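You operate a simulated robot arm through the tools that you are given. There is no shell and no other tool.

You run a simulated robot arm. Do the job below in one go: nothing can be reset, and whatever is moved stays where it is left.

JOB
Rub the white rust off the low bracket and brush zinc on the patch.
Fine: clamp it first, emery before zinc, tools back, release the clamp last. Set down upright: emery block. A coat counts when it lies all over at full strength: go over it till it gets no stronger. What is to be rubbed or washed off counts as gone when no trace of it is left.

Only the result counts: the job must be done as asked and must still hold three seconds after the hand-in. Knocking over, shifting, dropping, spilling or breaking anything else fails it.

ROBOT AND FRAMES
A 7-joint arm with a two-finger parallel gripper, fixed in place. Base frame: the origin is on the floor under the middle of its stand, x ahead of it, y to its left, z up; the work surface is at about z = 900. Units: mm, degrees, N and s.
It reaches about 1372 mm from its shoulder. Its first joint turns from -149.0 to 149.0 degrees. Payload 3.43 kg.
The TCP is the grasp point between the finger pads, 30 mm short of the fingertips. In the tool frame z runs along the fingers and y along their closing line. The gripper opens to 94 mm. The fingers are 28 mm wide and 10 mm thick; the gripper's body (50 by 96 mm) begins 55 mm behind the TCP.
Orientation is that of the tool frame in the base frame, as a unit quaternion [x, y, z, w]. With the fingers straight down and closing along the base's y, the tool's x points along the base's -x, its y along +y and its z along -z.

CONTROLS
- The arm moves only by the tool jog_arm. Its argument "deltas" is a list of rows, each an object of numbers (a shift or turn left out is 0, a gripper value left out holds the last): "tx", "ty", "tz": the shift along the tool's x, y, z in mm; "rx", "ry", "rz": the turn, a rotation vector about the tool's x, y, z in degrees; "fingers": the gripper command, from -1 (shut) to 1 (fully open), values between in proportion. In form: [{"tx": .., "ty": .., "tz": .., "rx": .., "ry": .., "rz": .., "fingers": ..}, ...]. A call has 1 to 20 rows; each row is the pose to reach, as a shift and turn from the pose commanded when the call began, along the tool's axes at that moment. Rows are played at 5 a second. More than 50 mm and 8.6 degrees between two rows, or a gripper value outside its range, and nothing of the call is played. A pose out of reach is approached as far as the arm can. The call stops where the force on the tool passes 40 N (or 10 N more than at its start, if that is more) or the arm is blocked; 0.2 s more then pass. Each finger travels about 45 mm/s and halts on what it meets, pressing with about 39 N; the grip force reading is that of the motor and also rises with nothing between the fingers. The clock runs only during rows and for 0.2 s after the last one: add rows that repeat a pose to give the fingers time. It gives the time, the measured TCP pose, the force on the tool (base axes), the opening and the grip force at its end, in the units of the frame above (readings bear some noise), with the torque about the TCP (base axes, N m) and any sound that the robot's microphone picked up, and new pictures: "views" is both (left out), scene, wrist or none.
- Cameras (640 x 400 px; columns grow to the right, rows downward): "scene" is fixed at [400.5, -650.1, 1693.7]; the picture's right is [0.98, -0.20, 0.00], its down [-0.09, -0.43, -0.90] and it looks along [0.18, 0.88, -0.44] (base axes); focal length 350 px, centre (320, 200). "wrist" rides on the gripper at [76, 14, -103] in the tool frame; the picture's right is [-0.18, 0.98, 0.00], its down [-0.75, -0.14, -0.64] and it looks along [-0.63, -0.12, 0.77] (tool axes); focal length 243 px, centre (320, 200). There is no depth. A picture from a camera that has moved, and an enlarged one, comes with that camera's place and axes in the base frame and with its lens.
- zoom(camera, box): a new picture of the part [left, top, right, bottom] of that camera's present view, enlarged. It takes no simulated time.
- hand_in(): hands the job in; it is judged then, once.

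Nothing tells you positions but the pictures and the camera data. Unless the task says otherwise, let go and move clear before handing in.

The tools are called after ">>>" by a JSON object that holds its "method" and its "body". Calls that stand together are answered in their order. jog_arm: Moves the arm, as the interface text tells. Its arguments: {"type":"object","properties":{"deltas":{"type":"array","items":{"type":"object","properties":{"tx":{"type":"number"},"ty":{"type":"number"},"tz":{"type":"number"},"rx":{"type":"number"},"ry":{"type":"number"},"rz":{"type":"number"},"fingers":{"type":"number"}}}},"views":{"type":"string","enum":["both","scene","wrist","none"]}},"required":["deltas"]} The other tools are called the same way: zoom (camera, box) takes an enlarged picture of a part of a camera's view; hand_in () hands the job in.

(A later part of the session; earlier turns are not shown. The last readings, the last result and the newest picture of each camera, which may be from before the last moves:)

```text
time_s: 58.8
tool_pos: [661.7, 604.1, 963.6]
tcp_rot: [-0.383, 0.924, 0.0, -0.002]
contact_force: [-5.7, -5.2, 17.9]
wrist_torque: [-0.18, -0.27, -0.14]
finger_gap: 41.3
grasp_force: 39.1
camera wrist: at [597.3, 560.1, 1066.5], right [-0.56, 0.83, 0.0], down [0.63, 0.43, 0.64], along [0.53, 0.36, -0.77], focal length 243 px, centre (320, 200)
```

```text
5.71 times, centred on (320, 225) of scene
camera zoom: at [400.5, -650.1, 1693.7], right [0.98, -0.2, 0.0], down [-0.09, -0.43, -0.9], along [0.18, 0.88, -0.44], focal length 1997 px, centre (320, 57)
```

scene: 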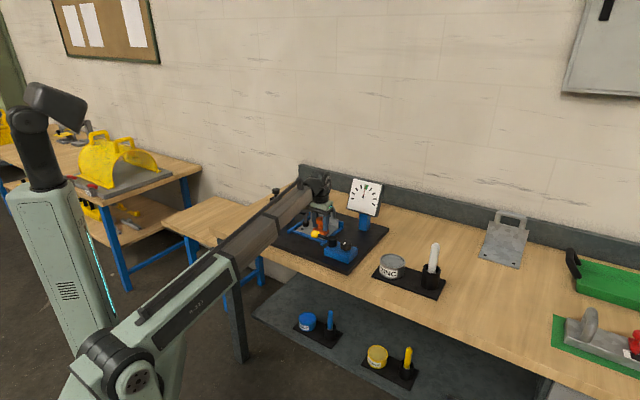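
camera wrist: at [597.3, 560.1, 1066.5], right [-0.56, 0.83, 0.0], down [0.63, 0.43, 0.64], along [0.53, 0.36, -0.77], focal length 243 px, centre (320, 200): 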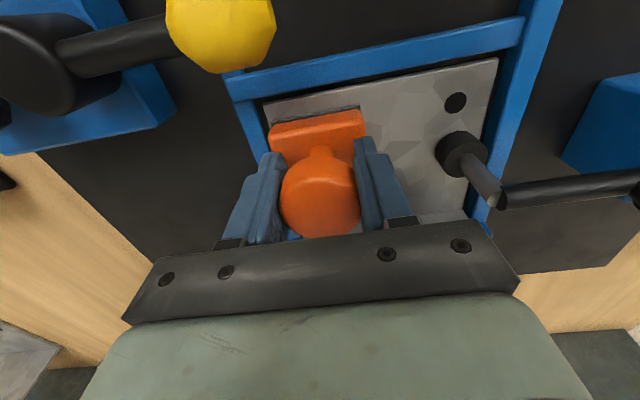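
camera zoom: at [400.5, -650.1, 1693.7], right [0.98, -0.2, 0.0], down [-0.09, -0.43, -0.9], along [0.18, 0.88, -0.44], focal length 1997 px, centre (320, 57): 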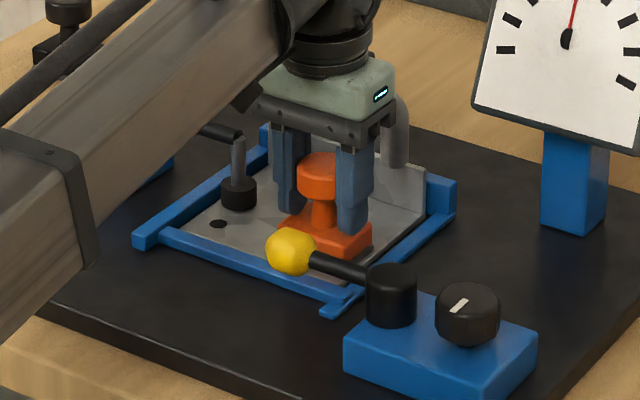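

Strokes went well at ~18 N. I lift slowly to inspect the patch.

>>> {"method": "jog_arm", "body": {"deltas": [{"tz": -3}, {"tz": -9}, {"tz": -18}, {"tz": -28}, {"tz": -39}, {"tz": -50}, {"tz": -60}, {"tz": -67}, {"tz": -71}, {"tz": -72}, {"ty": -3, "tz": -72}, {"ty": -9, "tz": -72}, {"ty": -18, "tz": -72}, {"ty": -28, "tz": -72}, {"ty": -39, "tz": -72}, {"ty": -50, "tz": -72}, {"ty": -60, "tz": -72}, {"ty": -67, "tz": -72}, {"ty": -70, "tz": -72}, {"ty": -70, "tz": -72}], "views": "both"}}

>>> {"method": "zoom", "body": {"camera": "scene", "box": [295, 215, 355, 255]}}

>>> {"method": "zoom", "body": {"camera": "wrist", "box": [350, 60, 550, 240]}}

```text
time_s: 63.0
tool_pos: [712.1, 557.3, 1036.1]
tcp_rot: [-0.383, 0.924, 0.001, 0.0]
contact_force: [-0.3, -1.0, -2.1]
wrist_torque: [-0.01, 0.03, -0.04]
finger_gap: 41.1
grasp_force: 38.7
camera wrist: at [648.3, 511.8, 1137.2], right [-0.56, 0.83, 0.0], down [0.63, 0.43, 0.64], along [0.53, 0.36, -0.77], focal length 243 px, centre (320, 200)
```

scene: 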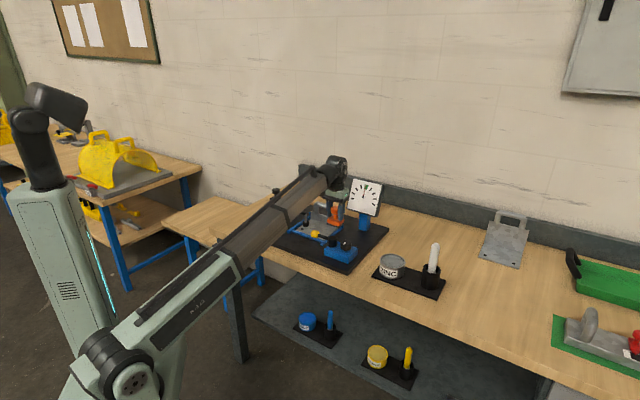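
wrist: 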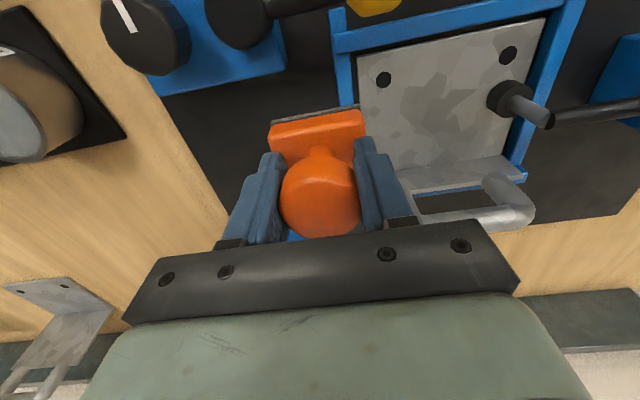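

```text
10.00 times, centred on (325, 235) of scene
camera zoom: at [400.5, -650.1, 1693.7], right [0.98, -0.2, 0.0], down [-0.09, -0.43, -0.9], along [0.18, 0.88, -0.44], focal length 3495 px, centre (270, -150)
```

zoom: 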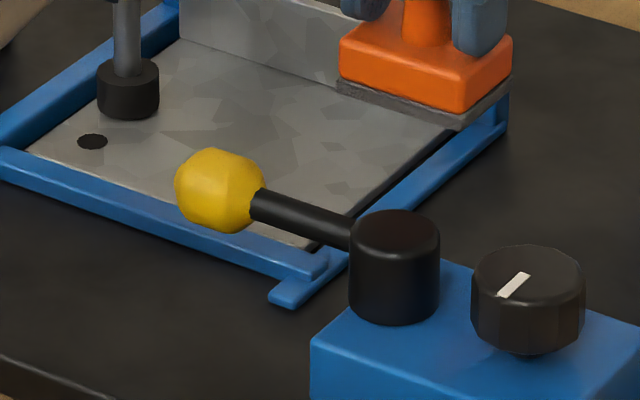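

```text
2.22 times, centred on (450, 150) of wrist
camera zoom: at [648.3, 511.8, 1137.2], right [-0.56, 0.83, 0.0], down [0.63, 0.43, 0.64], along [0.53, 0.36, -0.77], focal length 539 px, centre (31, 311)
```

zoom: 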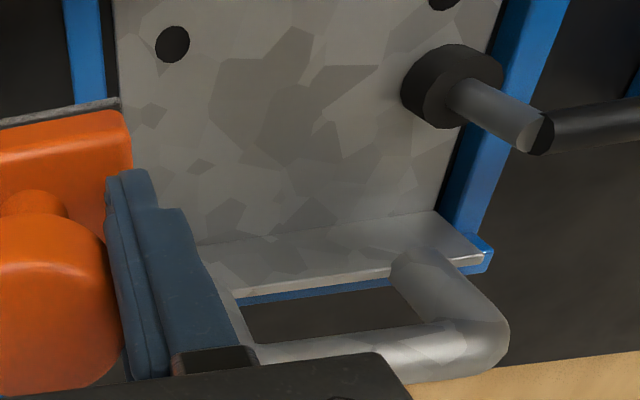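

The white rust is gone, so the orange block is the emery. I'll zoom in tightly for any trace.

>>> {"method": "zoom", "body": {"camera": "wrist", "box": [360, 55, 440, 135]}}

>>> {"method": "zoom", "body": {"camera": "wrist", "box": [385, 90, 465, 170]}}

>>> {"method": "zoom", "body": {"camera": "scene", "box": [315, 225, 345, 245]}}

```text
5.00 times, centred on (400, 95) of wrist
camera zoom: at [648.3, 511.8, 1137.2], right [-0.56, 0.83, 0.0], down [0.63, 0.43, 0.64], along [0.53, 0.36, -0.77], focal length 1213 px, centre (-80, 725)
```

zoom: 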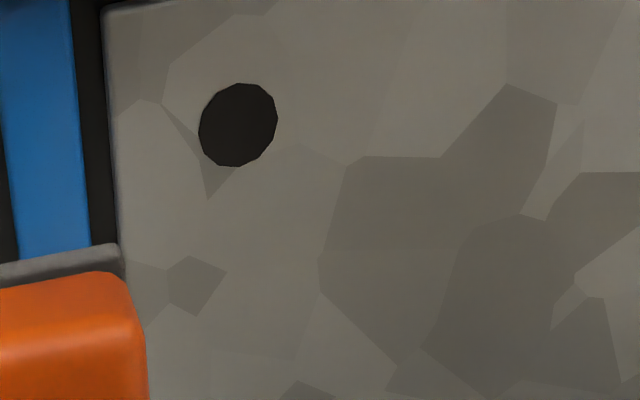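

```text
5.00 times, centred on (425, 130) of wrist
camera zoom: at [648.3, 511.8, 1137.2], right [-0.56, 0.83, 0.0], down [0.63, 0.43, 0.64], along [0.53, 0.36, -0.77], focal length 1213 px, centre (-205, 550)
```

zoom: 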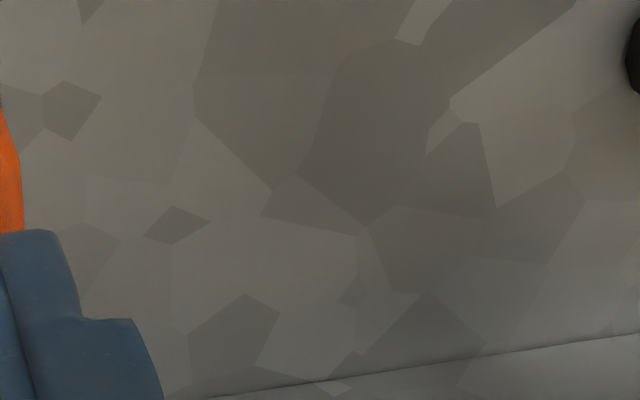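

```text
16.00 times, centred on (330, 235) of scene
camera zoom: at [400.5, -650.1, 1693.7], right [0.98, -0.2, 0.0], down [-0.09, -0.43, -0.9], along [0.18, 0.88, -0.44], focal length 5592 px, centre (160, -360)
```

zoom: 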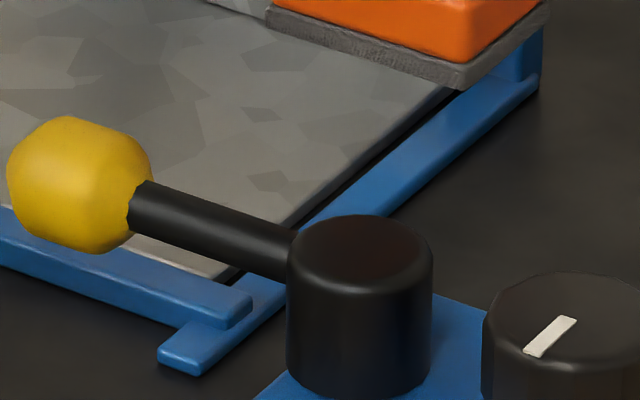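

Looks clean, but to be certain no faint trace remains I'll give it one more rubbing pass with sideways offsets.

>>> {"method": "jog_arm", "body": {"deltas": [{"ty": 3}, {"ty": 9}, {"ty": 18}, {"ty": 29}, {"ty": 40}, {"ty": 51}, {"ty": 60}, {"ty": 66}, {"tx": -3, "ty": 69}, {"tx": -6, "ty": 70}, {"tx": -7, "ty": 70, "tz": 4}, {"tx": -7, "ty": 70, "tz": 12}, {"tx": -7, "ty": 70, "tz": 23}, {"tx": -7, "ty": 70, "tz": 35}, {"tx": -7, "ty": 70, "tz": 47}, {"tx": -7, "ty": 70, "tz": 57}, {"tx": -7, "ty": 70, "tz": 64}, {"tx": -7, "ty": 70, "tz": 68}, {"tx": -7, "ty": 70, "tz": 70}, {"tx": -7, "ty": 70, "tz": 71}], "views": "none"}}

>>> {"method": "jog_arm", "body": {"deltas": [{"tz": 1}, {"tx": -6, "ty": 3, "tz": 1}, {"tx": -12, "ty": 5, "tz": 1}, {"tx": -16, "ty": 5, "tz": 1}, {"tx": -9, "ty": 5, "tz": 1}, {"tx": -2, "ty": 5, "tz": 1}, {"tx": 5, "ty": 5, "tz": 1}, {"tx": 11, "ty": 5, "tz": 1}, {"tx": 15, "ty": 5, "tz": 1}, {"tx": 15, "ty": 0, "tz": 1}, {"tx": 15, "ty": -5, "tz": 1}, {"tx": 9, "ty": -5, "tz": 1}, {"tx": 2, "ty": -5, "tz": 1}, {"tx": -5, "ty": -5, "tz": 1}, {"tx": -11, "ty": -5, "tz": 1}, {"tx": -16, "ty": -5, "tz": 1}, {"tx": -9, "ty": -2, "tz": 1}, {"tx": -2, "ty": 0, "tz": 1}, {"tx": 5, "ty": 0, "tz": 1}, {"tx": 12, "ty": 0, "tz": 1}], "views": "none"}}

```text
time_s: 67.2
tool_pos: [669.4, 612.3, 965.4]
tcp_rot: [-0.383, 0.924, 0.002, 0.0]
contact_force: [0.0, -0.1, -2.4]
wrist_torque: [0.02, 0.01, 0.01]
finger_gap: 41.5
grasp_force: 39.4
```

```text
time_s: 71.4
tool_pos: [659.6, 602.0, 964.5]
tcp_rot: [-0.382, 0.924, 0.001, 0.001]
contact_force: [2.7, 3.2, 12.5]
wrist_torque: [-0.02, -0.52, 0.12]
finger_gap: 41.5
grasp_force: 39.0
```

>>> {"method": "jog_arm", "body": {"deltas": [{"tx": -7, "ty": 4, "tz": 0.5}, {"tx": -14, "ty": 6, "tz": 0.5}, {"tx": -21, "ty": 6, "tz": 0.5}, {"tx": -28, "ty": 3, "tz": 0.5}, {"tx": -28, "ty": -3, "tz": 0.5}, {"tx": -21, "ty": -6, "tz": 0.5}, {"tx": -14, "ty": -6, "tz": 0.5}, {"tx": -7, "ty": -6, "tz": 0.5}, {"tx": 0, "ty": -3, "tz": 0.5}, {"tx": 0, "ty": 3, "tz": 0.5}, {"tx": -7, "ty": 3, "tz": 0.5}, {"tx": -14, "ty": 3, "tz": 0.5}, {"tx": -21, "ty": 3, "tz": 0.5}, {"tx": -28, "ty": 0, "tz": 0.5}, {"tx": -21, "ty": 0, "tz": 0.5}, {"tx": -14, "ty": 0, "tz": 0.5}, {"tx": -7, "ty": 0, "tz": 0.5}, {"tx": -7, "ty": 0, "tz": -2}, {"tx": -7, "ty": 0, "tz": -5}], "views": "none"}}

>>> {"method": "jog_arm", "body": {"deltas": [{"tz": -4}, {"tz": -11}, {"tz": -20}, {"tz": -31}, {"tz": -43}, {"tz": -54}, {"tz": -62}, {"tz": -67}, {"tz": -69}, {"tx": 4, "tz": -70}, {"tx": 11, "tz": -70}, {"tx": 21, "tz": -70}, {"tx": 32, "tz": -70}, {"tx": 44, "tz": -70}, {"tx": 55, "tz": -70}, {"tx": 63, "tz": -70}, {"tx": 68, "tz": -70}, {"tx": 70, "tz": -70}], "views": "both"}}

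>>> {"method": "zoom", "body": {"camera": "scene", "box": [295, 205, 355, 250]}}

```text
time_s: 75.4
tool_pos: [664.0, 608.0, 968.0]
tcp_rot: [-0.383, 0.924, 0.001, 0.0]
contact_force: [0.6, 0.0, -2.2]
wrist_torque: [0.0, -0.01, 0.02]
finger_gap: 41.3
grasp_force: 39.1
```

```text
time_s: 79.2
tool_pos: [613.4, 556.8, 1039.7]
tcp_rot: [-0.383, 0.924, 0.001, 0.0]
contact_force: [0.6, 0.7, -2.0]
wrist_torque: [0.01, -0.05, 0.0]
finger_gap: 41.3
grasp_force: 39.0
camera wrist: at [550.8, 513.1, 1141.4], right [-0.56, 0.83, 0.0], down [0.63, 0.43, 0.64], along [0.53, 0.36, -0.77], focal length 243 px, centre (320, 200)
```

scene: 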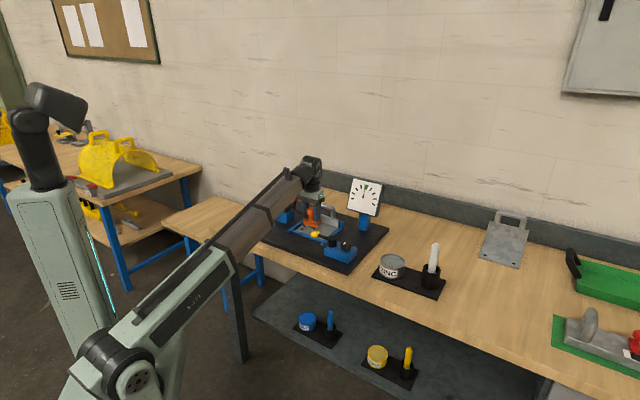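
wrist: 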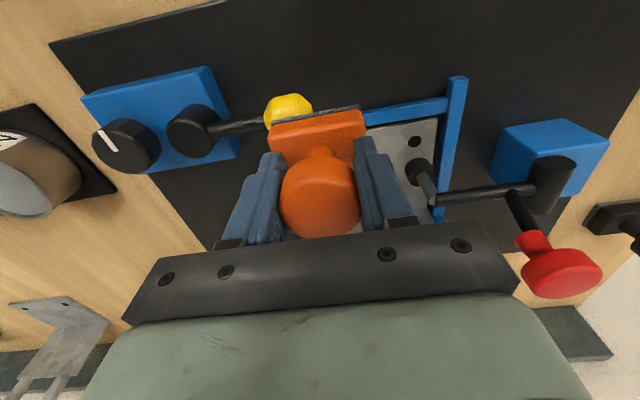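

```text
8.89 times, centred on (325, 228) of scene
camera zoom: at [400.5, -650.1, 1693.7], right [0.98, -0.2, 0.0], down [-0.09, -0.43, -0.9], along [0.18, 0.88, -0.44], focal length 3106 px, centre (276, -44)
```

zoom: 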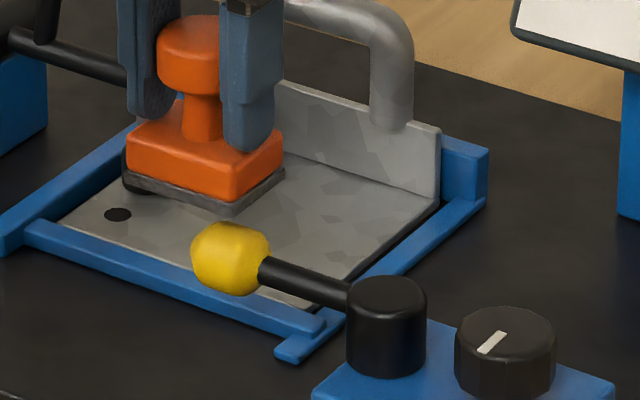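

Sole and plate are clean. I carry the emery block back along the same route at the same gentle speed.

>>> {"method": "jog_arm", "body": {"deltas": [{"ty": 4}, {"ty": 10}, {"ty": 18}, {"ty": 28}, {"ty": 40}, {"ty": 53}, {"ty": 67}, {"ty": 81}, {"ty": 95}, {"ty": 109}, {"ty": 123}, {"ty": 137}, {"ty": 151}, {"ty": 165}, {"ty": 178}, {"ty": 189}, {"ty": 197}, {"ty": 202}, {"ty": 205}, {"ty": 205}], "views": "none"}}

>>> {"method": "jog_arm", "body": {"deltas": [{"ty": 4}, {"ty": 10}, {"ty": 18}, {"ty": 28}, {"ty": 40}, {"ty": 53}, {"ty": 67}, {"ty": 81}, {"ty": 95}, {"ty": 109}, {"ty": 122}, {"ty": 134}, {"ty": 146}, {"ty": 157}, {"ty": 166}, {"ty": 174}, {"ty": 180}, {"ty": 184}, {"ty": 185}], "views": "both"}}

>>> {"method": "zoom", "body": {"camera": "wrist", "box": [220, 80, 440, 240]}}

```text
time_s: 83.4
tool_pos: [471.6, 703.3, 1039.7]
tcp_rot: [-0.382, 0.924, 0.001, 0.001]
contact_force: [-0.4, 0.6, -2.2]
wrist_torque: [-0.02, -0.01, -0.01]
finger_gap: 41.5
grasp_force: 38.9
```

```text
time_s: 87.4
tool_pos: [340.6, 834.0, 1038.8]
tcp_rot: [-0.382, 0.924, 0.001, 0.001]
contact_force: [0.4, -0.4, -1.7]
wrist_torque: [0.03, 0.0, -0.01]
finger_gap: 41.3
grasp_force: 38.7
camera wrist: at [275.7, 788.5, 1141.1], right [-0.56, 0.83, 0.0], down [0.63, 0.43, 0.64], along [0.53, 0.36, -0.77], focal length 243 px, centre (320, 200)
```

scene: 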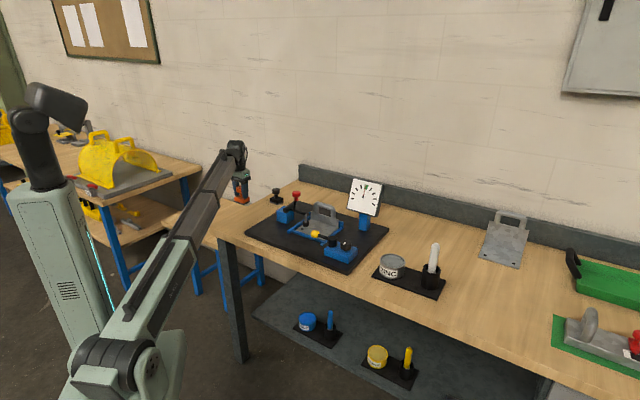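
wrist: 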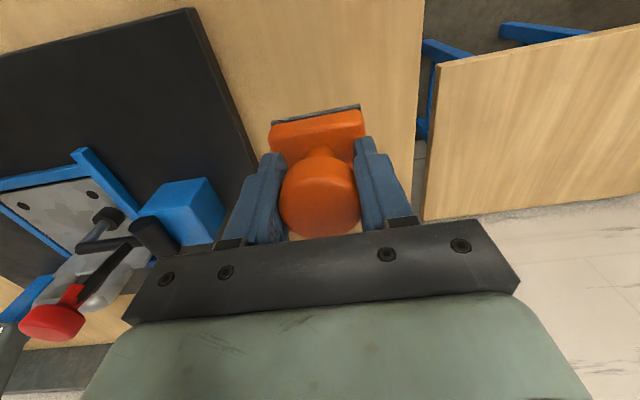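

```text
2.50 times, centred on (330, 160) of wrist
camera zoom: at [275.7, 788.5, 1141.1], right [-0.56, 0.83, 0.0], down [0.63, 0.43, 0.64], along [0.53, 0.36, -0.77], focal length 606 px, centre (295, 300)
```

zoom: 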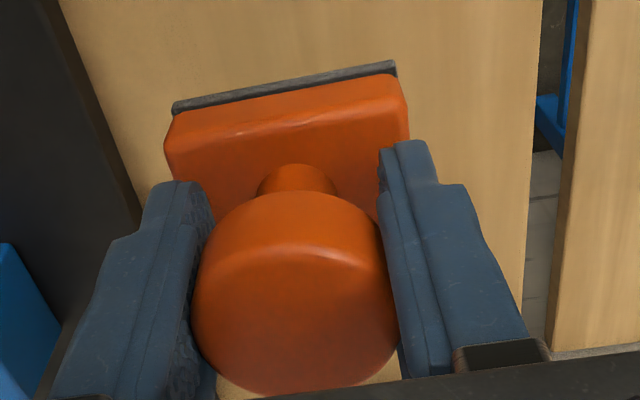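

Above its original spot; the block sits true in the grip. I lower slowly to the bench.

>>> {"method": "jog_arm", "body": {"deltas": [{"tx": 1, "ty": 1.7, "tz": 4}, {"tx": 1, "ty": 1.7, "tz": 12}, {"tx": 1, "ty": 1.7, "tz": 23}, {"tx": 1, "ty": 1.7, "tz": 35}, {"tx": 1, "ty": 1.7, "tz": 47}, {"tx": 1, "ty": 1.7, "tz": 59}, {"tx": 1, "ty": 1.7, "tz": 70}, {"tx": 1, "ty": 1.7, "tz": 79}, {"tx": 1, "ty": 1.7, "tz": 86}, {"tx": 1, "ty": 1.7, "tz": 91}, {"tx": 1, "ty": 1.7, "tz": 94}, {"tx": 1, "ty": 1.7, "tz": 95}], "views": "none"}}

>>> {"method": "jog_arm", "body": {"deltas": [{"tz": 1}, {"tz": 2}, {"tz": 2.5}], "views": "none"}}

```text
time_s: 90.0
tool_pos: [338.6, 833.7, 944.2]
tcp_rot: [-0.382, 0.924, 0.001, 0.001]
contact_force: [-0.1, 0.6, -2.2]
wrist_torque: [-0.01, 0.01, -0.01]
finger_gap: 41.3
grasp_force: 39.5
```

```text
time_s: 90.8
tool_pos: [336.8, 834.5, 941.2]
tcp_rot: [-0.382, 0.924, 0.001, 0.0]
contact_force: [-0.1, -0.2, -2.1]
wrist_torque: [0.01, 0.0, 0.01]
finger_gap: 41.3
grasp_force: 39.4
```

>>> {"method": "jog_arm", "body": {"deltas": [{"tz": 1}, {"tz": 2}], "views": "none"}}

>>> {"method": "jog_arm", "body": {"deltas": [{"tz": 1}], "views": "wrist"}}

```text
time_s: 91.4
tool_pos: [337.8, 834.0, 941.1]
tcp_rot: [-0.382, 0.924, 0.001, 0.001]
contact_force: [-0.3, 0.7, -2.7]
wrist_torque: [-0.03, -0.02, 0.02]
finger_gap: 41.3
grasp_force: 39.1
```

```text
time_s: 91.8
tool_pos: [338.4, 834.9, 938.6]
tcp_rot: [-0.383, 0.924, 0.001, 0.001]
contact_force: [0.1, 0.3, -1.4]
wrist_torque: [0.01, 0.0, -0.03]
finger_gap: 41.2
grasp_force: 38.8
camera wrist: at [273.0, 789.9, 1040.5], right [-0.56, 0.83, 0.0], down [0.63, 0.43, 0.64], along [0.53, 0.36, -0.77], focal length 243 px, centre (320, 200)
```

wrist: 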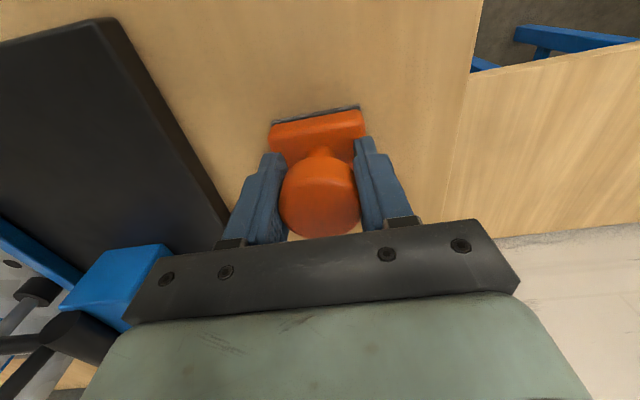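

>>> {"method": "jog_arm", "body": {"deltas": [{"tz": 0.7}, {"tz": 1}], "views": "none"}}

```text
time_s: 92.4
tool_pos: [337.4, 833.9, 938.4]
tcp_rot: [-0.383, 0.924, 0.001, 0.001]
contact_force: [-1.8, -1.6, 6.4]
wrist_torque: [-0.16, -0.07, -0.02]
finger_gap: 41.3
grasp_force: 38.8
```

The block is on the bench (force +6 N). I release and rise.

>>> {"method": "jog_arm", "body": {"deltas": [{"tz": 0, "fingers": 0.5}, {"tz": 0, "fingers": 0.5}, {"tz": 0, "fingers": 0.5}, {"tz": 0, "fingers": 0.8}, {"tz": -8}, {"tz": -25}, {"tz": -50}, {"tz": -80}, {"tz": -115}, {"tz": -150}, {"tz": -180}], "views": "both"}}

>>> {"method": "zoom", "body": {"camera": "scene", "box": [230, 180, 300, 230]}}

>>> {"method": "zoom", "body": {"camera": "wrist", "box": [280, 40, 360, 120]}}

```text
time_s: 94.8
tool_pos: [338.9, 832.2, 1117.7]
tcp_rot: [-0.383, 0.924, 0.001, 0.0]
contact_force: [-0.7, -0.5, 0.6]
wrist_torque: [-0.02, 0.0, -0.01]
finger_gap: 84.4
grasp_force: 0.0
camera wrist: at [274.5, 788.5, 1220.0], right [-0.56, 0.83, 0.0], down [0.63, 0.43, 0.64], along [0.53, 0.36, -0.77], focal length 243 px, centre (320, 200)
```

scene: 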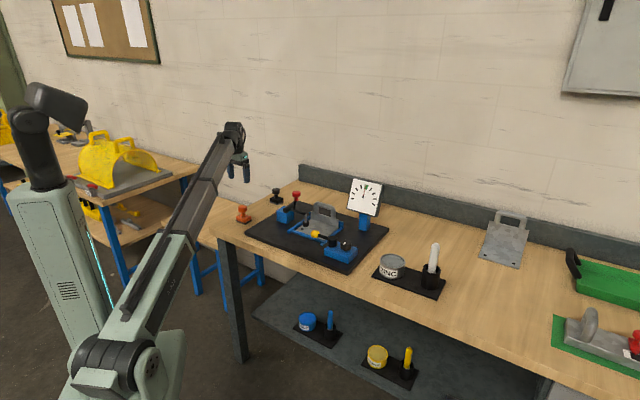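
wrist: 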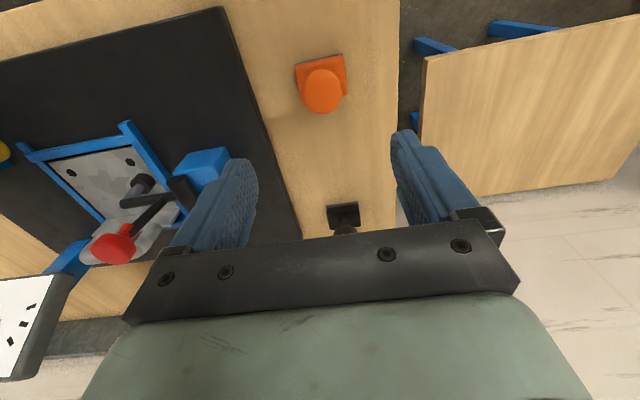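

```text
8.00 times, centred on (265, 205) of scene
camera zoom: at [400.5, -650.1, 1693.7], right [0.98, -0.2, 0.0], down [-0.09, -0.43, -0.9], along [0.18, 0.88, -0.44], focal length 2796 px, centre (760, 160)
```

zoom: 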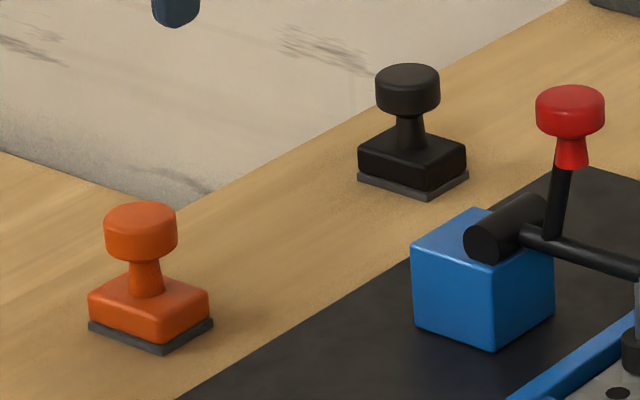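

```text
5.00 times, centred on (320, 80) of wrist
camera zoom: at [274.5, 788.5, 1220.0], right [-0.56, 0.83, 0.0], down [0.63, 0.43, 0.64], along [0.53, 0.36, -0.77], focal length 1213 px, centre (320, 800)
```

zoom: 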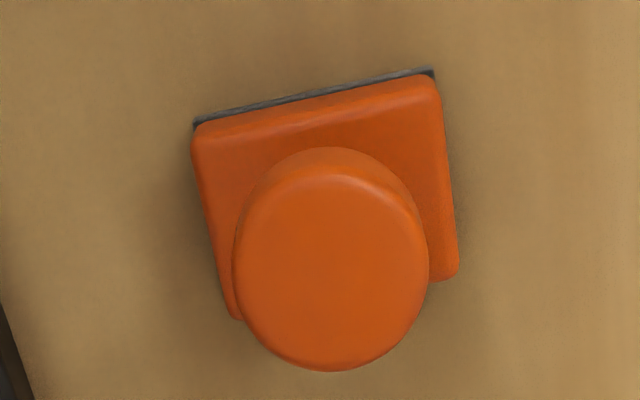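

Emery block is back upright exactly in place, clamp still closed. Now I go to look at the zinc pot and brush, travelling along the bench front.

>>> {"method": "jog_arm", "body": {"deltas": [{"tx": 4, "ty": -30}, {"tx": 9, "ty": -75}, {"tx": 14, "ty": -120}, {"tx": 19, "ty": -165}, {"tx": 25, "ty": -210}, {"tx": 30, "ty": -255}, {"tx": 35, "ty": -300}, {"tx": 41, "ty": -345}, {"tx": 46, "ty": -390}, {"tx": 51, "ty": -435}, {"tx": 57, "ty": -480}, {"tx": 62, "ty": -525}, {"tx": 67, "ty": -570}, {"tx": 73, "ty": -615}, {"tx": 78, "ty": -660}, {"tx": 84, "ty": -705}, {"tx": 89, "ty": -750}, {"tx": 94, "ty": -795}, {"tx": 99, "ty": -830}, {"tx": 99, "ty": -843}], "views": "both"}}

```text
time_s: 99.0
tool_pos: [865.1, 167.9, 1118.2]
tcp_rot: [-0.383, 0.924, 0.002, 0.0]
contact_force: [-0.2, -0.7, -0.2]
wrist_torque: [-0.01, 0.01, 0.01]
finger_gap: 84.3
grasp_force: 0.2
camera wrist: at [801.6, 122.4, 1220.1], right [-0.57, 0.82, 0.0], down [0.63, 0.43, 0.64], along [0.53, 0.36, -0.77], focal length 243 px, centre (320, 200)
```

scene: 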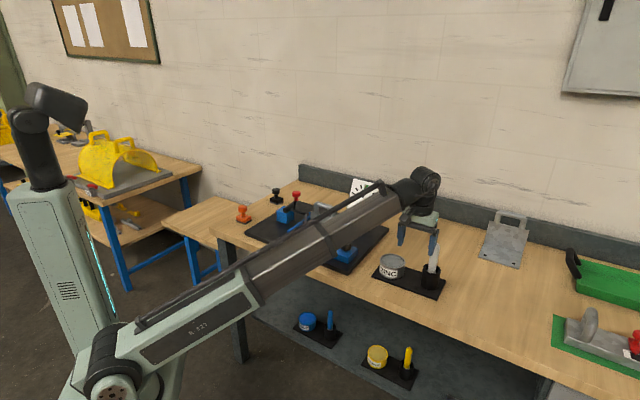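
wrist: 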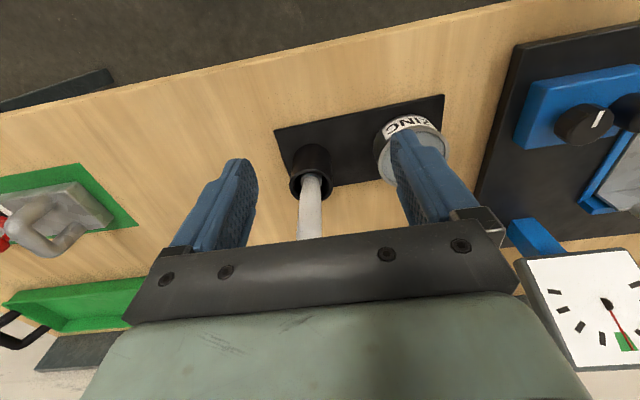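

>>> {"method": "zoom", "body": {"camera": "wrist", "box": [250, 80, 410, 240]}}

>>> {"method": "zoom", "body": {"camera": "scene", "box": [370, 220, 460, 310]}}

```text
2.50 times, centred on (330, 160) of wrist
camera zoom: at [801.6, 122.4, 1220.1], right [-0.57, 0.82, 0.0], down [0.63, 0.43, 0.64], along [0.53, 0.36, -0.77], focal length 606 px, centre (295, 300)
```

zoom: 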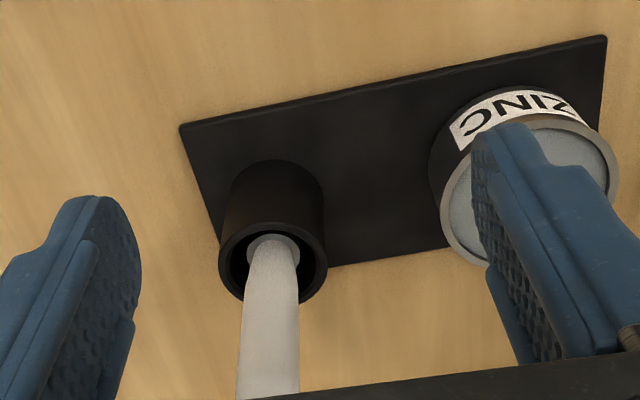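

```text
4.44 times, centred on (415, 265) of scene
camera zoom: at [400.5, -650.1, 1693.7], right [0.98, -0.2, 0.0], down [-0.09, -0.43, -0.9], along [0.18, 0.88, -0.44], focal length 1553 px, centre (-102, -89)
```

zoom: 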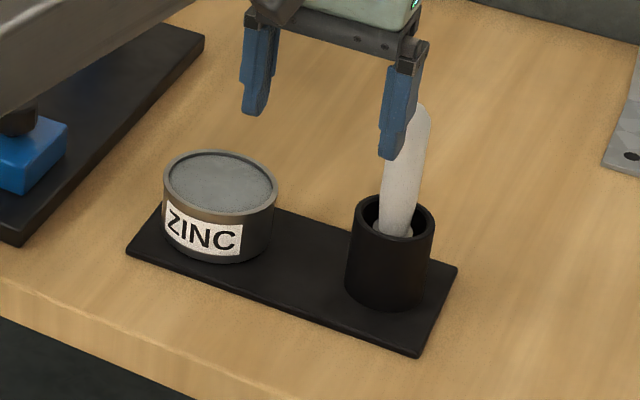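

The cup, brush handle and pot are visible; brush at about (970, 225), handle top z≈1057. I move above it for a precise look.

>>> {"method": "jog_arm", "body": {"deltas": [{"tx": -25, "ty": -8}, {"tx": -55, "ty": -17}, {"tx": -85, "ty": -26}, {"tx": -108, "ty": -33}, {"tx": -108, "ty": -33}], "views": "both"}}

>>> {"method": "zoom", "body": {"camera": "wrist", "box": [220, 40, 440, 240]}}

>>> {"method": "zoom", "body": {"camera": "scene", "box": [370, 200, 470, 310]}}

```text
time_s: 100.2
tool_pos: [963.4, 221.3, 1116.3]
tcp_rot: [-0.383, 0.924, 0.001, 0.0]
contact_force: [-0.4, -0.3, -0.2]
wrist_torque: [-0.02, 0.0, -0.01]
finger_gap: 84.6
grasp_force: 0.0
camera wrist: at [899.0, 176.7, 1219.1], right [-0.57, 0.82, 0.0], down [0.63, 0.43, 0.64], along [0.53, 0.36, -0.77], focal length 243 px, centre (320, 200)
```

scene: 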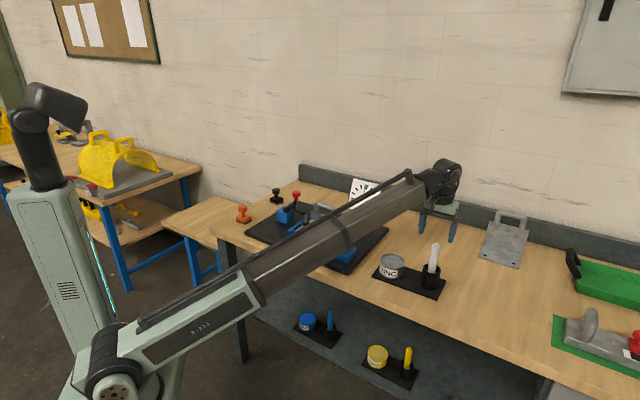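
wrist: 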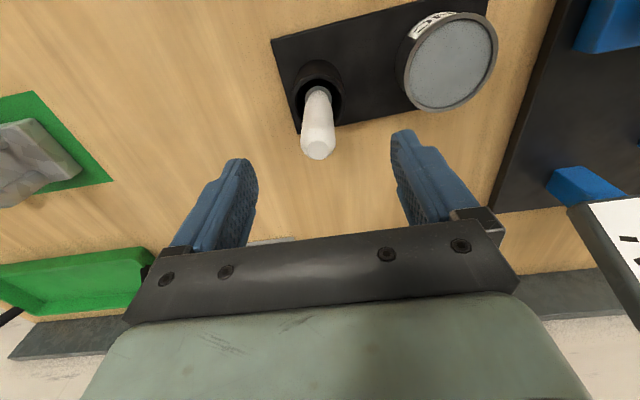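

```text
2.00 times, centred on (330, 140) of wrist
camera zoom: at [899.0, 176.7, 1219.1], right [-0.57, 0.82, 0.0], down [0.63, 0.43, 0.64], along [0.53, 0.36, -0.77], focal length 485 px, centre (300, 320)
```

zoom: 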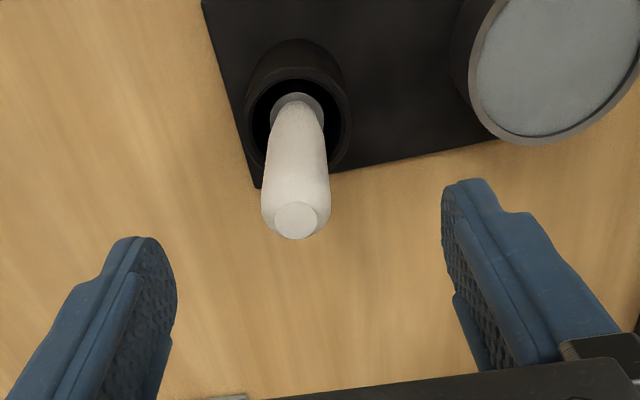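

```text
3.64 times, centred on (420, 255) of scene
camera zoom: at [400.5, -650.1, 1693.7], right [0.98, -0.2, 0.0], down [-0.09, -0.43, -0.9], along [0.18, 0.88, -0.44], focal length 1271 px, centre (-44, 0)
```

zoom: 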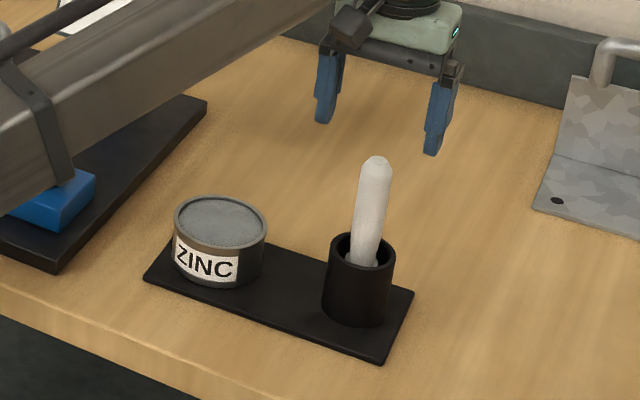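

Triangulated: brush stands vertically at (974, 226.5), handle top z≈1052, cup rim z≈948; zinc pot centre (865.5, 318), rim z≈933. I descend around the handle to z≈1008 and grip it.

>>> {"method": "jog_arm", "body": {"deltas": [{"tx": -12.3, "ty": -3.8, "tz": 10}, {"tx": -12.3, "ty": -3.8, "tz": 35}, {"tx": -12.3, "ty": -3.8, "tz": 60}, {"tx": -12.3, "ty": -3.8, "tz": 82}, {"tx": -12.3, "ty": -3.8, "tz": 98}, {"tx": -12.3, "ty": -3.8, "tz": 108}, {"tx": -12.3, "ty": -3.8, "tz": 108}], "views": "both"}}

>>> {"method": "zoom", "body": {"camera": "wrist", "box": [220, 80, 440, 240]}}

>>> {"method": "zoom", "body": {"camera": "scene", "box": [390, 220, 470, 310]}}

```text
time_s: 101.8
tool_pos: [974.6, 226.5, 1009.4]
tcp_rot: [-0.383, 0.924, 0.001, 0.0]
contact_force: [0.0, 0.0, -0.4]
wrist_torque: [-0.03, 0.01, -0.01]
finger_gap: 84.7
grasp_force: 0.0
camera wrist: at [911.4, 182.9, 1111.3], right [-0.56, 0.83, 0.0], down [0.63, 0.43, 0.64], along [0.53, 0.36, -0.77], focal length 243 px, centre (320, 200)
```

scene: 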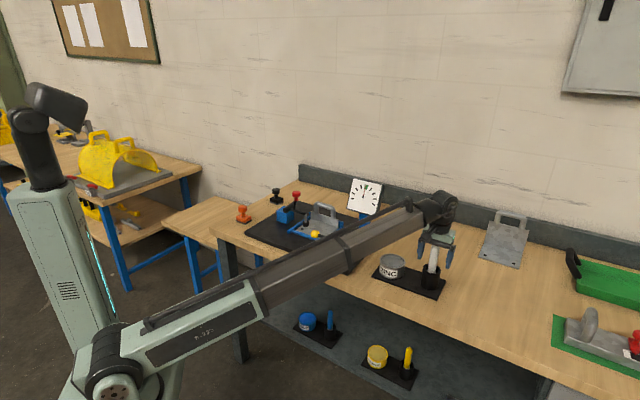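
wrist: 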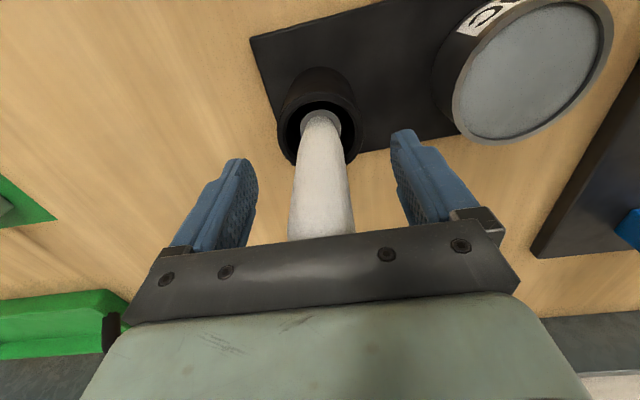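

```text
2.50 times, centred on (330, 160) of wrist
camera zoom: at [911.4, 182.9, 1111.3], right [-0.56, 0.83, 0.0], down [0.63, 0.43, 0.64], along [0.53, 0.36, -0.77], focal length 606 px, centre (295, 300)
```

zoom: 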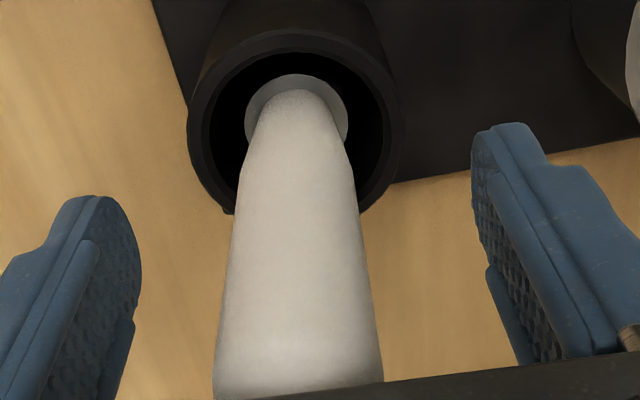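

```text
4.44 times, centred on (430, 265) of scene
camera zoom: at [400.5, -650.1, 1693.7], right [0.98, -0.2, 0.0], down [-0.09, -0.43, -0.9], along [0.18, 0.88, -0.44], focal length 1553 px, centre (-169, -89)
```

zoom: 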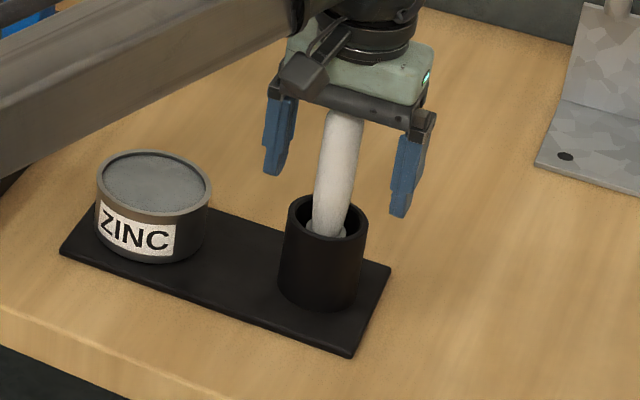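

Centred on the handle. Closing and checking.

>>> {"method": "jog_arm", "body": {"deltas": [{"fingers": -1}, {"fingers": -1}, {"fingers": -1}, {"fingers": -1}, {"fingers": -1}, {"fingers": -1}, {"fingers": -1}, {"fingers": -1}], "views": "none"}}

>>> {"method": "zoom", "body": {"camera": "wrist", "box": [220, 80, 440, 240]}}

>>> {"method": "zoom", "body": {"camera": "scene", "box": [390, 220, 470, 310]}}

```text
time_s: 103.6
tool_pos: [975.0, 227.4, 1009.6]
tcp_rot: [-0.383, 0.924, 0.001, 0.001]
contact_force: [-0.8, -0.8, 0.6]
wrist_torque: [0.0, -0.03, -0.02]
finger_gap: 26.9
grasp_force: 38.5
```

```text
2.50 times, centred on (330, 160) of wrist
camera zoom: at [911.4, 183.0, 1111.4], right [-0.56, 0.83, 0.0], down [0.63, 0.43, 0.64], along [0.53, 0.36, -0.77], focal length 606 px, centre (295, 300)
```

zoom: 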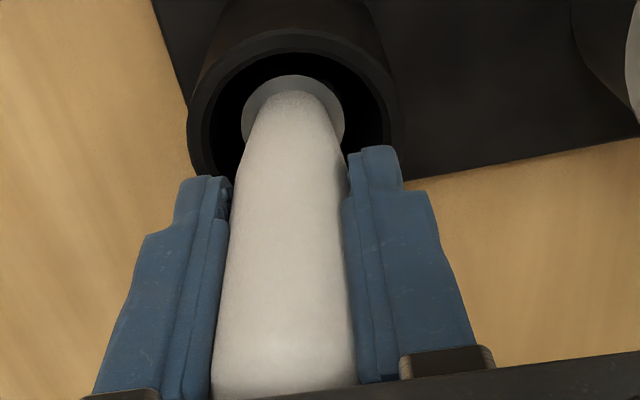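

```text
4.44 times, centred on (430, 265) of scene
camera zoom: at [400.5, -650.1, 1693.7], right [0.98, -0.2, 0.0], down [-0.09, -0.43, -0.9], along [0.18, 0.88, -0.44], focal length 1553 px, centre (-169, -89)
```

zoom: 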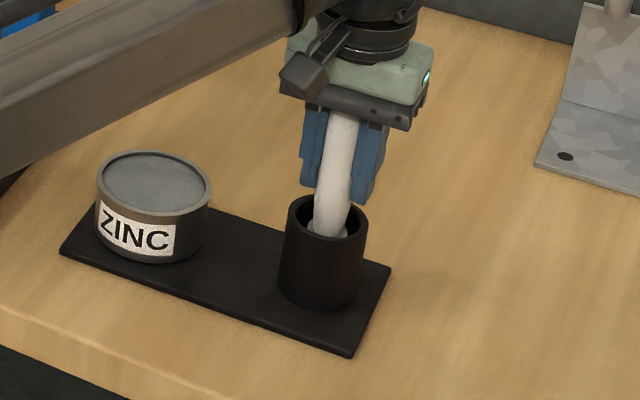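

Gripped (26.9 mm). I lift slowly straight out of the cup.

>>> {"method": "jog_arm", "body": {"deltas": [{"tz": -2}, {"tz": -6}, {"tz": -12}, {"tz": -20}, {"tz": -29}, {"tz": -38}, {"tz": -47}, {"tz": -56}, {"tz": -65}, {"tz": -74}, {"tz": -82}, {"tz": -88}, {"tz": -92}, {"tz": -94}, {"tz": -95}], "views": "both"}}

>>> {"method": "zoom", "body": {"camera": "wrist", "box": [220, 80, 440, 240]}}

>>> {"method": "zoom", "body": {"camera": "scene", "box": [390, 200, 470, 290]}}

```text
time_s: 106.8
tool_pos: [974.4, 227.2, 1103.7]
tcp_rot: [-0.383, 0.924, 0.002, 0.0]
contact_force: [0.5, -0.3, -1.7]
wrist_torque: [-0.03, 0.01, -0.01]
finger_gap: 27.2
grasp_force: 39.1
camera wrist: at [910.2, 182.7, 1205.1], right [-0.56, 0.83, 0.0], down [0.63, 0.43, 0.64], along [0.53, 0.36, -0.77], focal length 243 px, centre (320, 200)
```

scene: 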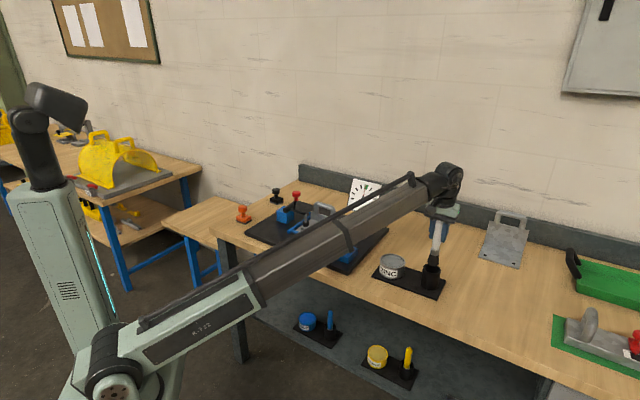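
wrist: 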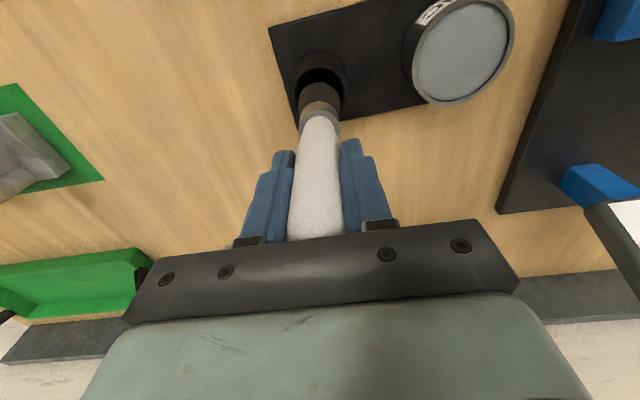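

```text
2.50 times, centred on (330, 160) of wrist
camera zoom: at [910.2, 182.7, 1205.1], right [-0.56, 0.83, 0.0], down [0.63, 0.43, 0.64], along [0.53, 0.36, -0.77], focal length 606 px, centre (295, 300)
```

zoom: 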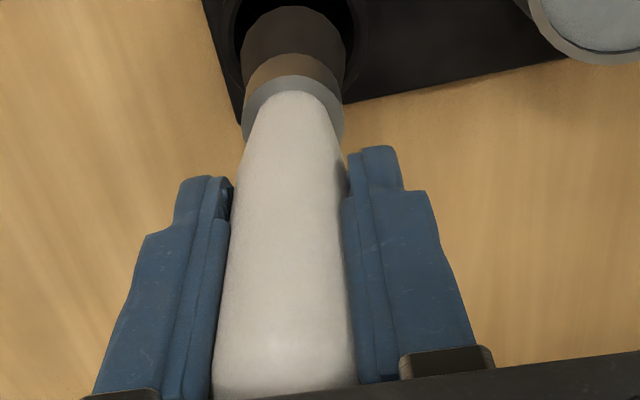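

```text
4.44 times, centred on (430, 245) of scene
camera zoom: at [400.5, -650.1, 1693.7], right [0.98, -0.2, 0.0], down [-0.09, -0.43, -0.9], along [0.18, 0.88, -0.44], focal length 1553 px, centre (-169, 0)
```

zoom: 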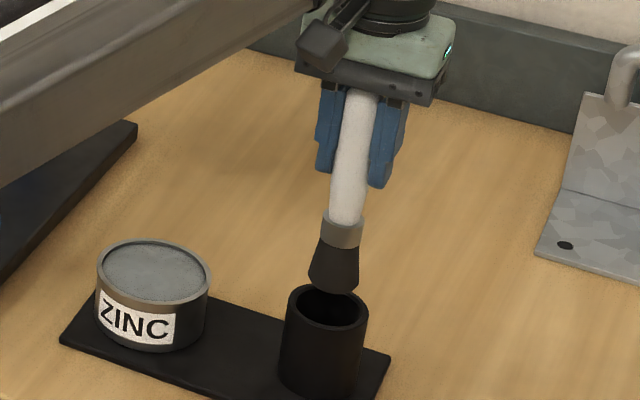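

Brush is out with bristles visible. I carry it gently over the zinc pot.

>>> {"method": "jog_arm", "body": {"deltas": [{"tz": -5}, {"tz": -10}, {"tx": 0.3, "ty": 4, "tz": -10}, {"tx": 1, "ty": 11, "tz": -10}, {"tx": 2, "ty": 20, "tz": -10}, {"tx": 3, "ty": 31, "tz": -10}, {"tx": 4, "ty": 43, "tz": -10}, {"tx": 5, "ty": 56, "tz": -10}, {"tx": 6, "ty": 69, "tz": -10}, {"tx": 7.5, "ty": 82, "tz": -10}, {"tx": 8.5, "ty": 95, "tz": -10}, {"tx": 10, "ty": 108, "tz": -10}, {"tx": 11, "ty": 120, "tz": -10}, {"tx": 12, "ty": 130, "tz": -10}, {"tx": 12.5, "ty": 137, "tz": -10}, {"tx": 12.7, "ty": 140.5, "tz": -10}, {"tx": 12.7, "ty": 141.4, "tz": -10}], "views": "both"}}

>>> {"method": "zoom", "body": {"camera": "scene", "box": [350, 190, 440, 300]}}

>>> {"method": "zoom", "body": {"camera": "wrist", "box": [220, 40, 440, 240]}}

```text
time_s: 110.4
tool_pos: [866.0, 318.3, 1113.3]
tcp_rot: [-0.383, 0.924, 0.001, 0.0]
contact_force: [-0.9, -0.8, -0.4]
wrist_torque: [0.02, -0.01, -0.02]
finger_gap: 26.9
grasp_force: 39.1
camera wrist: at [801.9, 273.4, 1215.3], right [-0.56, 0.83, 0.0], down [0.63, 0.43, 0.64], along [0.53, 0.36, -0.77], focal length 243 px, centre (320, 200)
```

scene: 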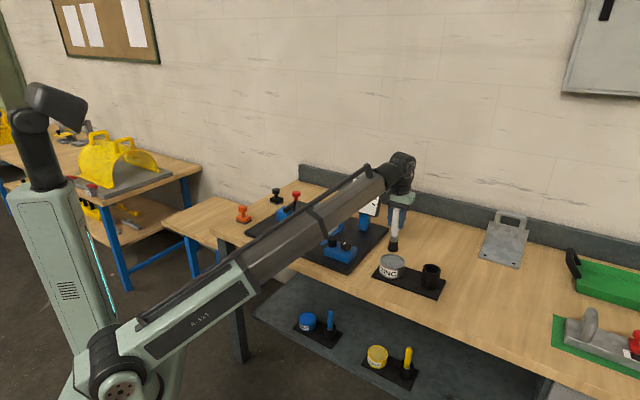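
wrist: 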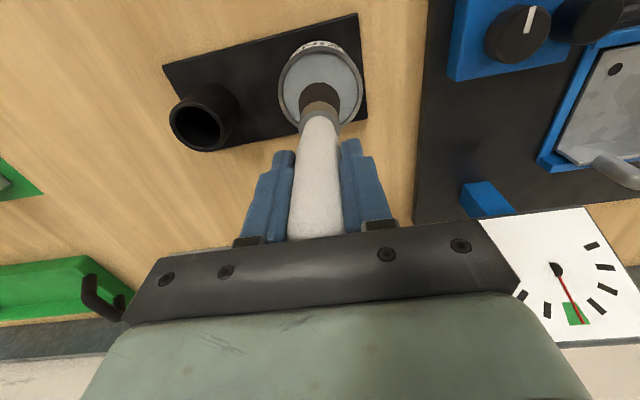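

```text
3.64 times, centred on (395, 245) of scene
camera zoom: at [400.5, -650.1, 1693.7], right [0.98, -0.2, 0.0], down [-0.09, -0.43, -0.9], along [0.18, 0.88, -0.44], focal length 1271 px, centre (47, 36)
```

zoom: 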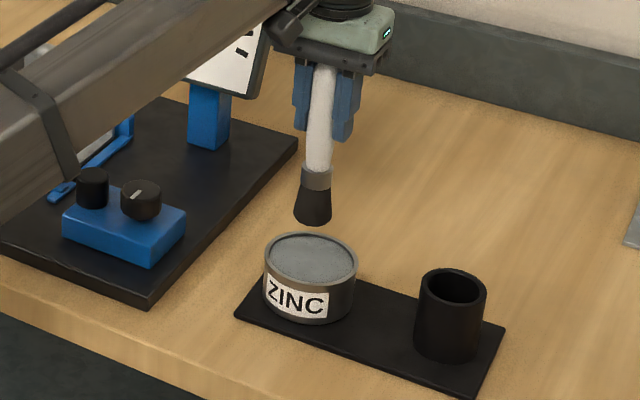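

```text
2.00 times, centred on (330, 140) of wrist
camera zoom: at [801.9, 273.4, 1215.3], right [-0.56, 0.83, 0.0], down [0.63, 0.43, 0.64], along [0.53, 0.36, -0.77], focal length 485 px, centre (300, 320)
```

zoom: 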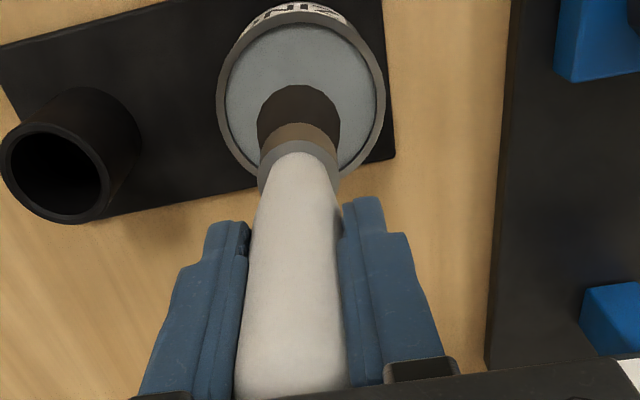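

Centred over the pot. I lower slowly into the zinc.

>>> {"method": "jog_arm", "body": {"deltas": [{"tz": 4}, {"tz": 11}, {"tz": 20}, {"tz": 30}, {"tz": 39}, {"tz": 46}, {"tz": 51}, {"tz": 55}, {"tz": 58}], "views": "both"}}

>>> {"method": "zoom", "body": {"camera": "scene", "box": [360, 210, 430, 290]}}

>>> {"method": "zoom", "body": {"camera": "wrist", "box": [240, 20, 400, 160]}}

```text
time_s: 112.4
tool_pos: [864.8, 317.1, 1059.3]
tcp_rot: [-0.382, 0.924, 0.0, 0.003]
contact_force: [-2.7, -0.1, 26.7]
wrist_torque: [0.11, 0.29, -0.02]
finger_gap: 27.1
grasp_force: 38.7
camera wrist: at [800.8, 272.9, 1160.3], right [-0.57, 0.82, 0.0], down [0.63, 0.43, 0.64], along [0.53, 0.37, -0.76], focal length 243 px, centre (320, 200)
```

scene: 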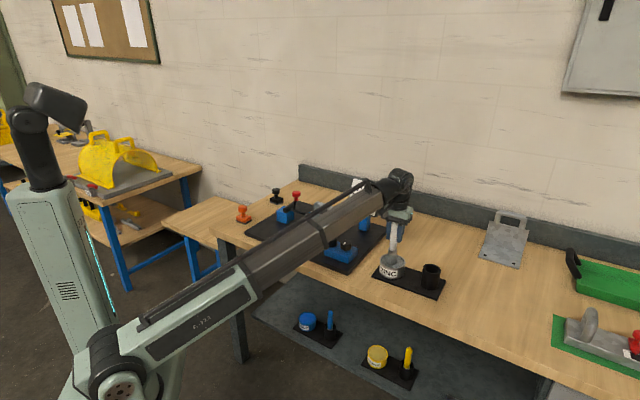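
wrist: 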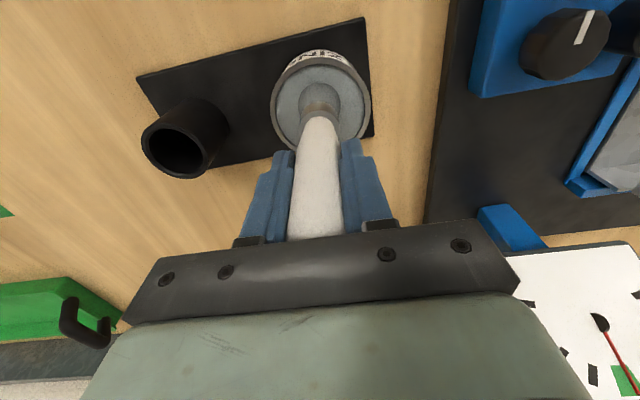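

```text
5.00 times, centred on (395, 250) of scene
camera zoom: at [400.5, -650.1, 1693.7], right [0.98, -0.2, 0.0], down [-0.09, -0.43, -0.9], along [0.18, 0.88, -0.44], focal length 1747 px, centre (-55, -50)
```

zoom: 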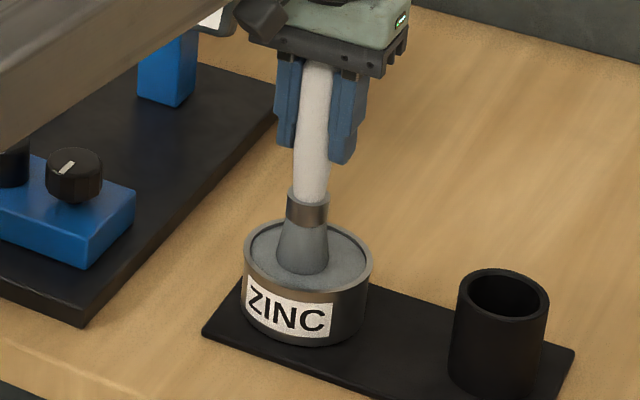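

```text
2.86 times, centred on (320, 90) of wrist
camera zoom: at [800.8, 272.9, 1160.3], right [-0.57, 0.82, 0.0], down [0.63, 0.43, 0.64], along [0.53, 0.37, -0.76], focal length 693 px, centre (320, 514)
```

zoom: 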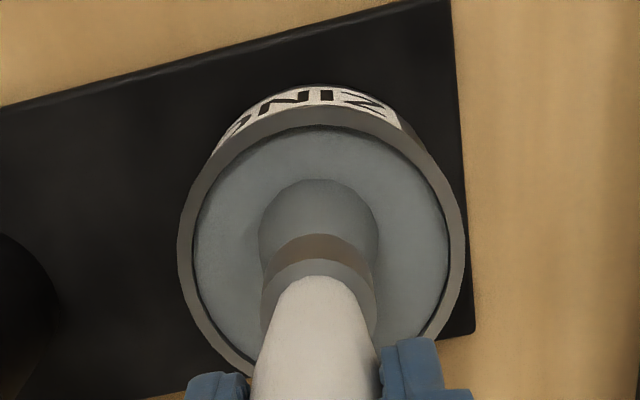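

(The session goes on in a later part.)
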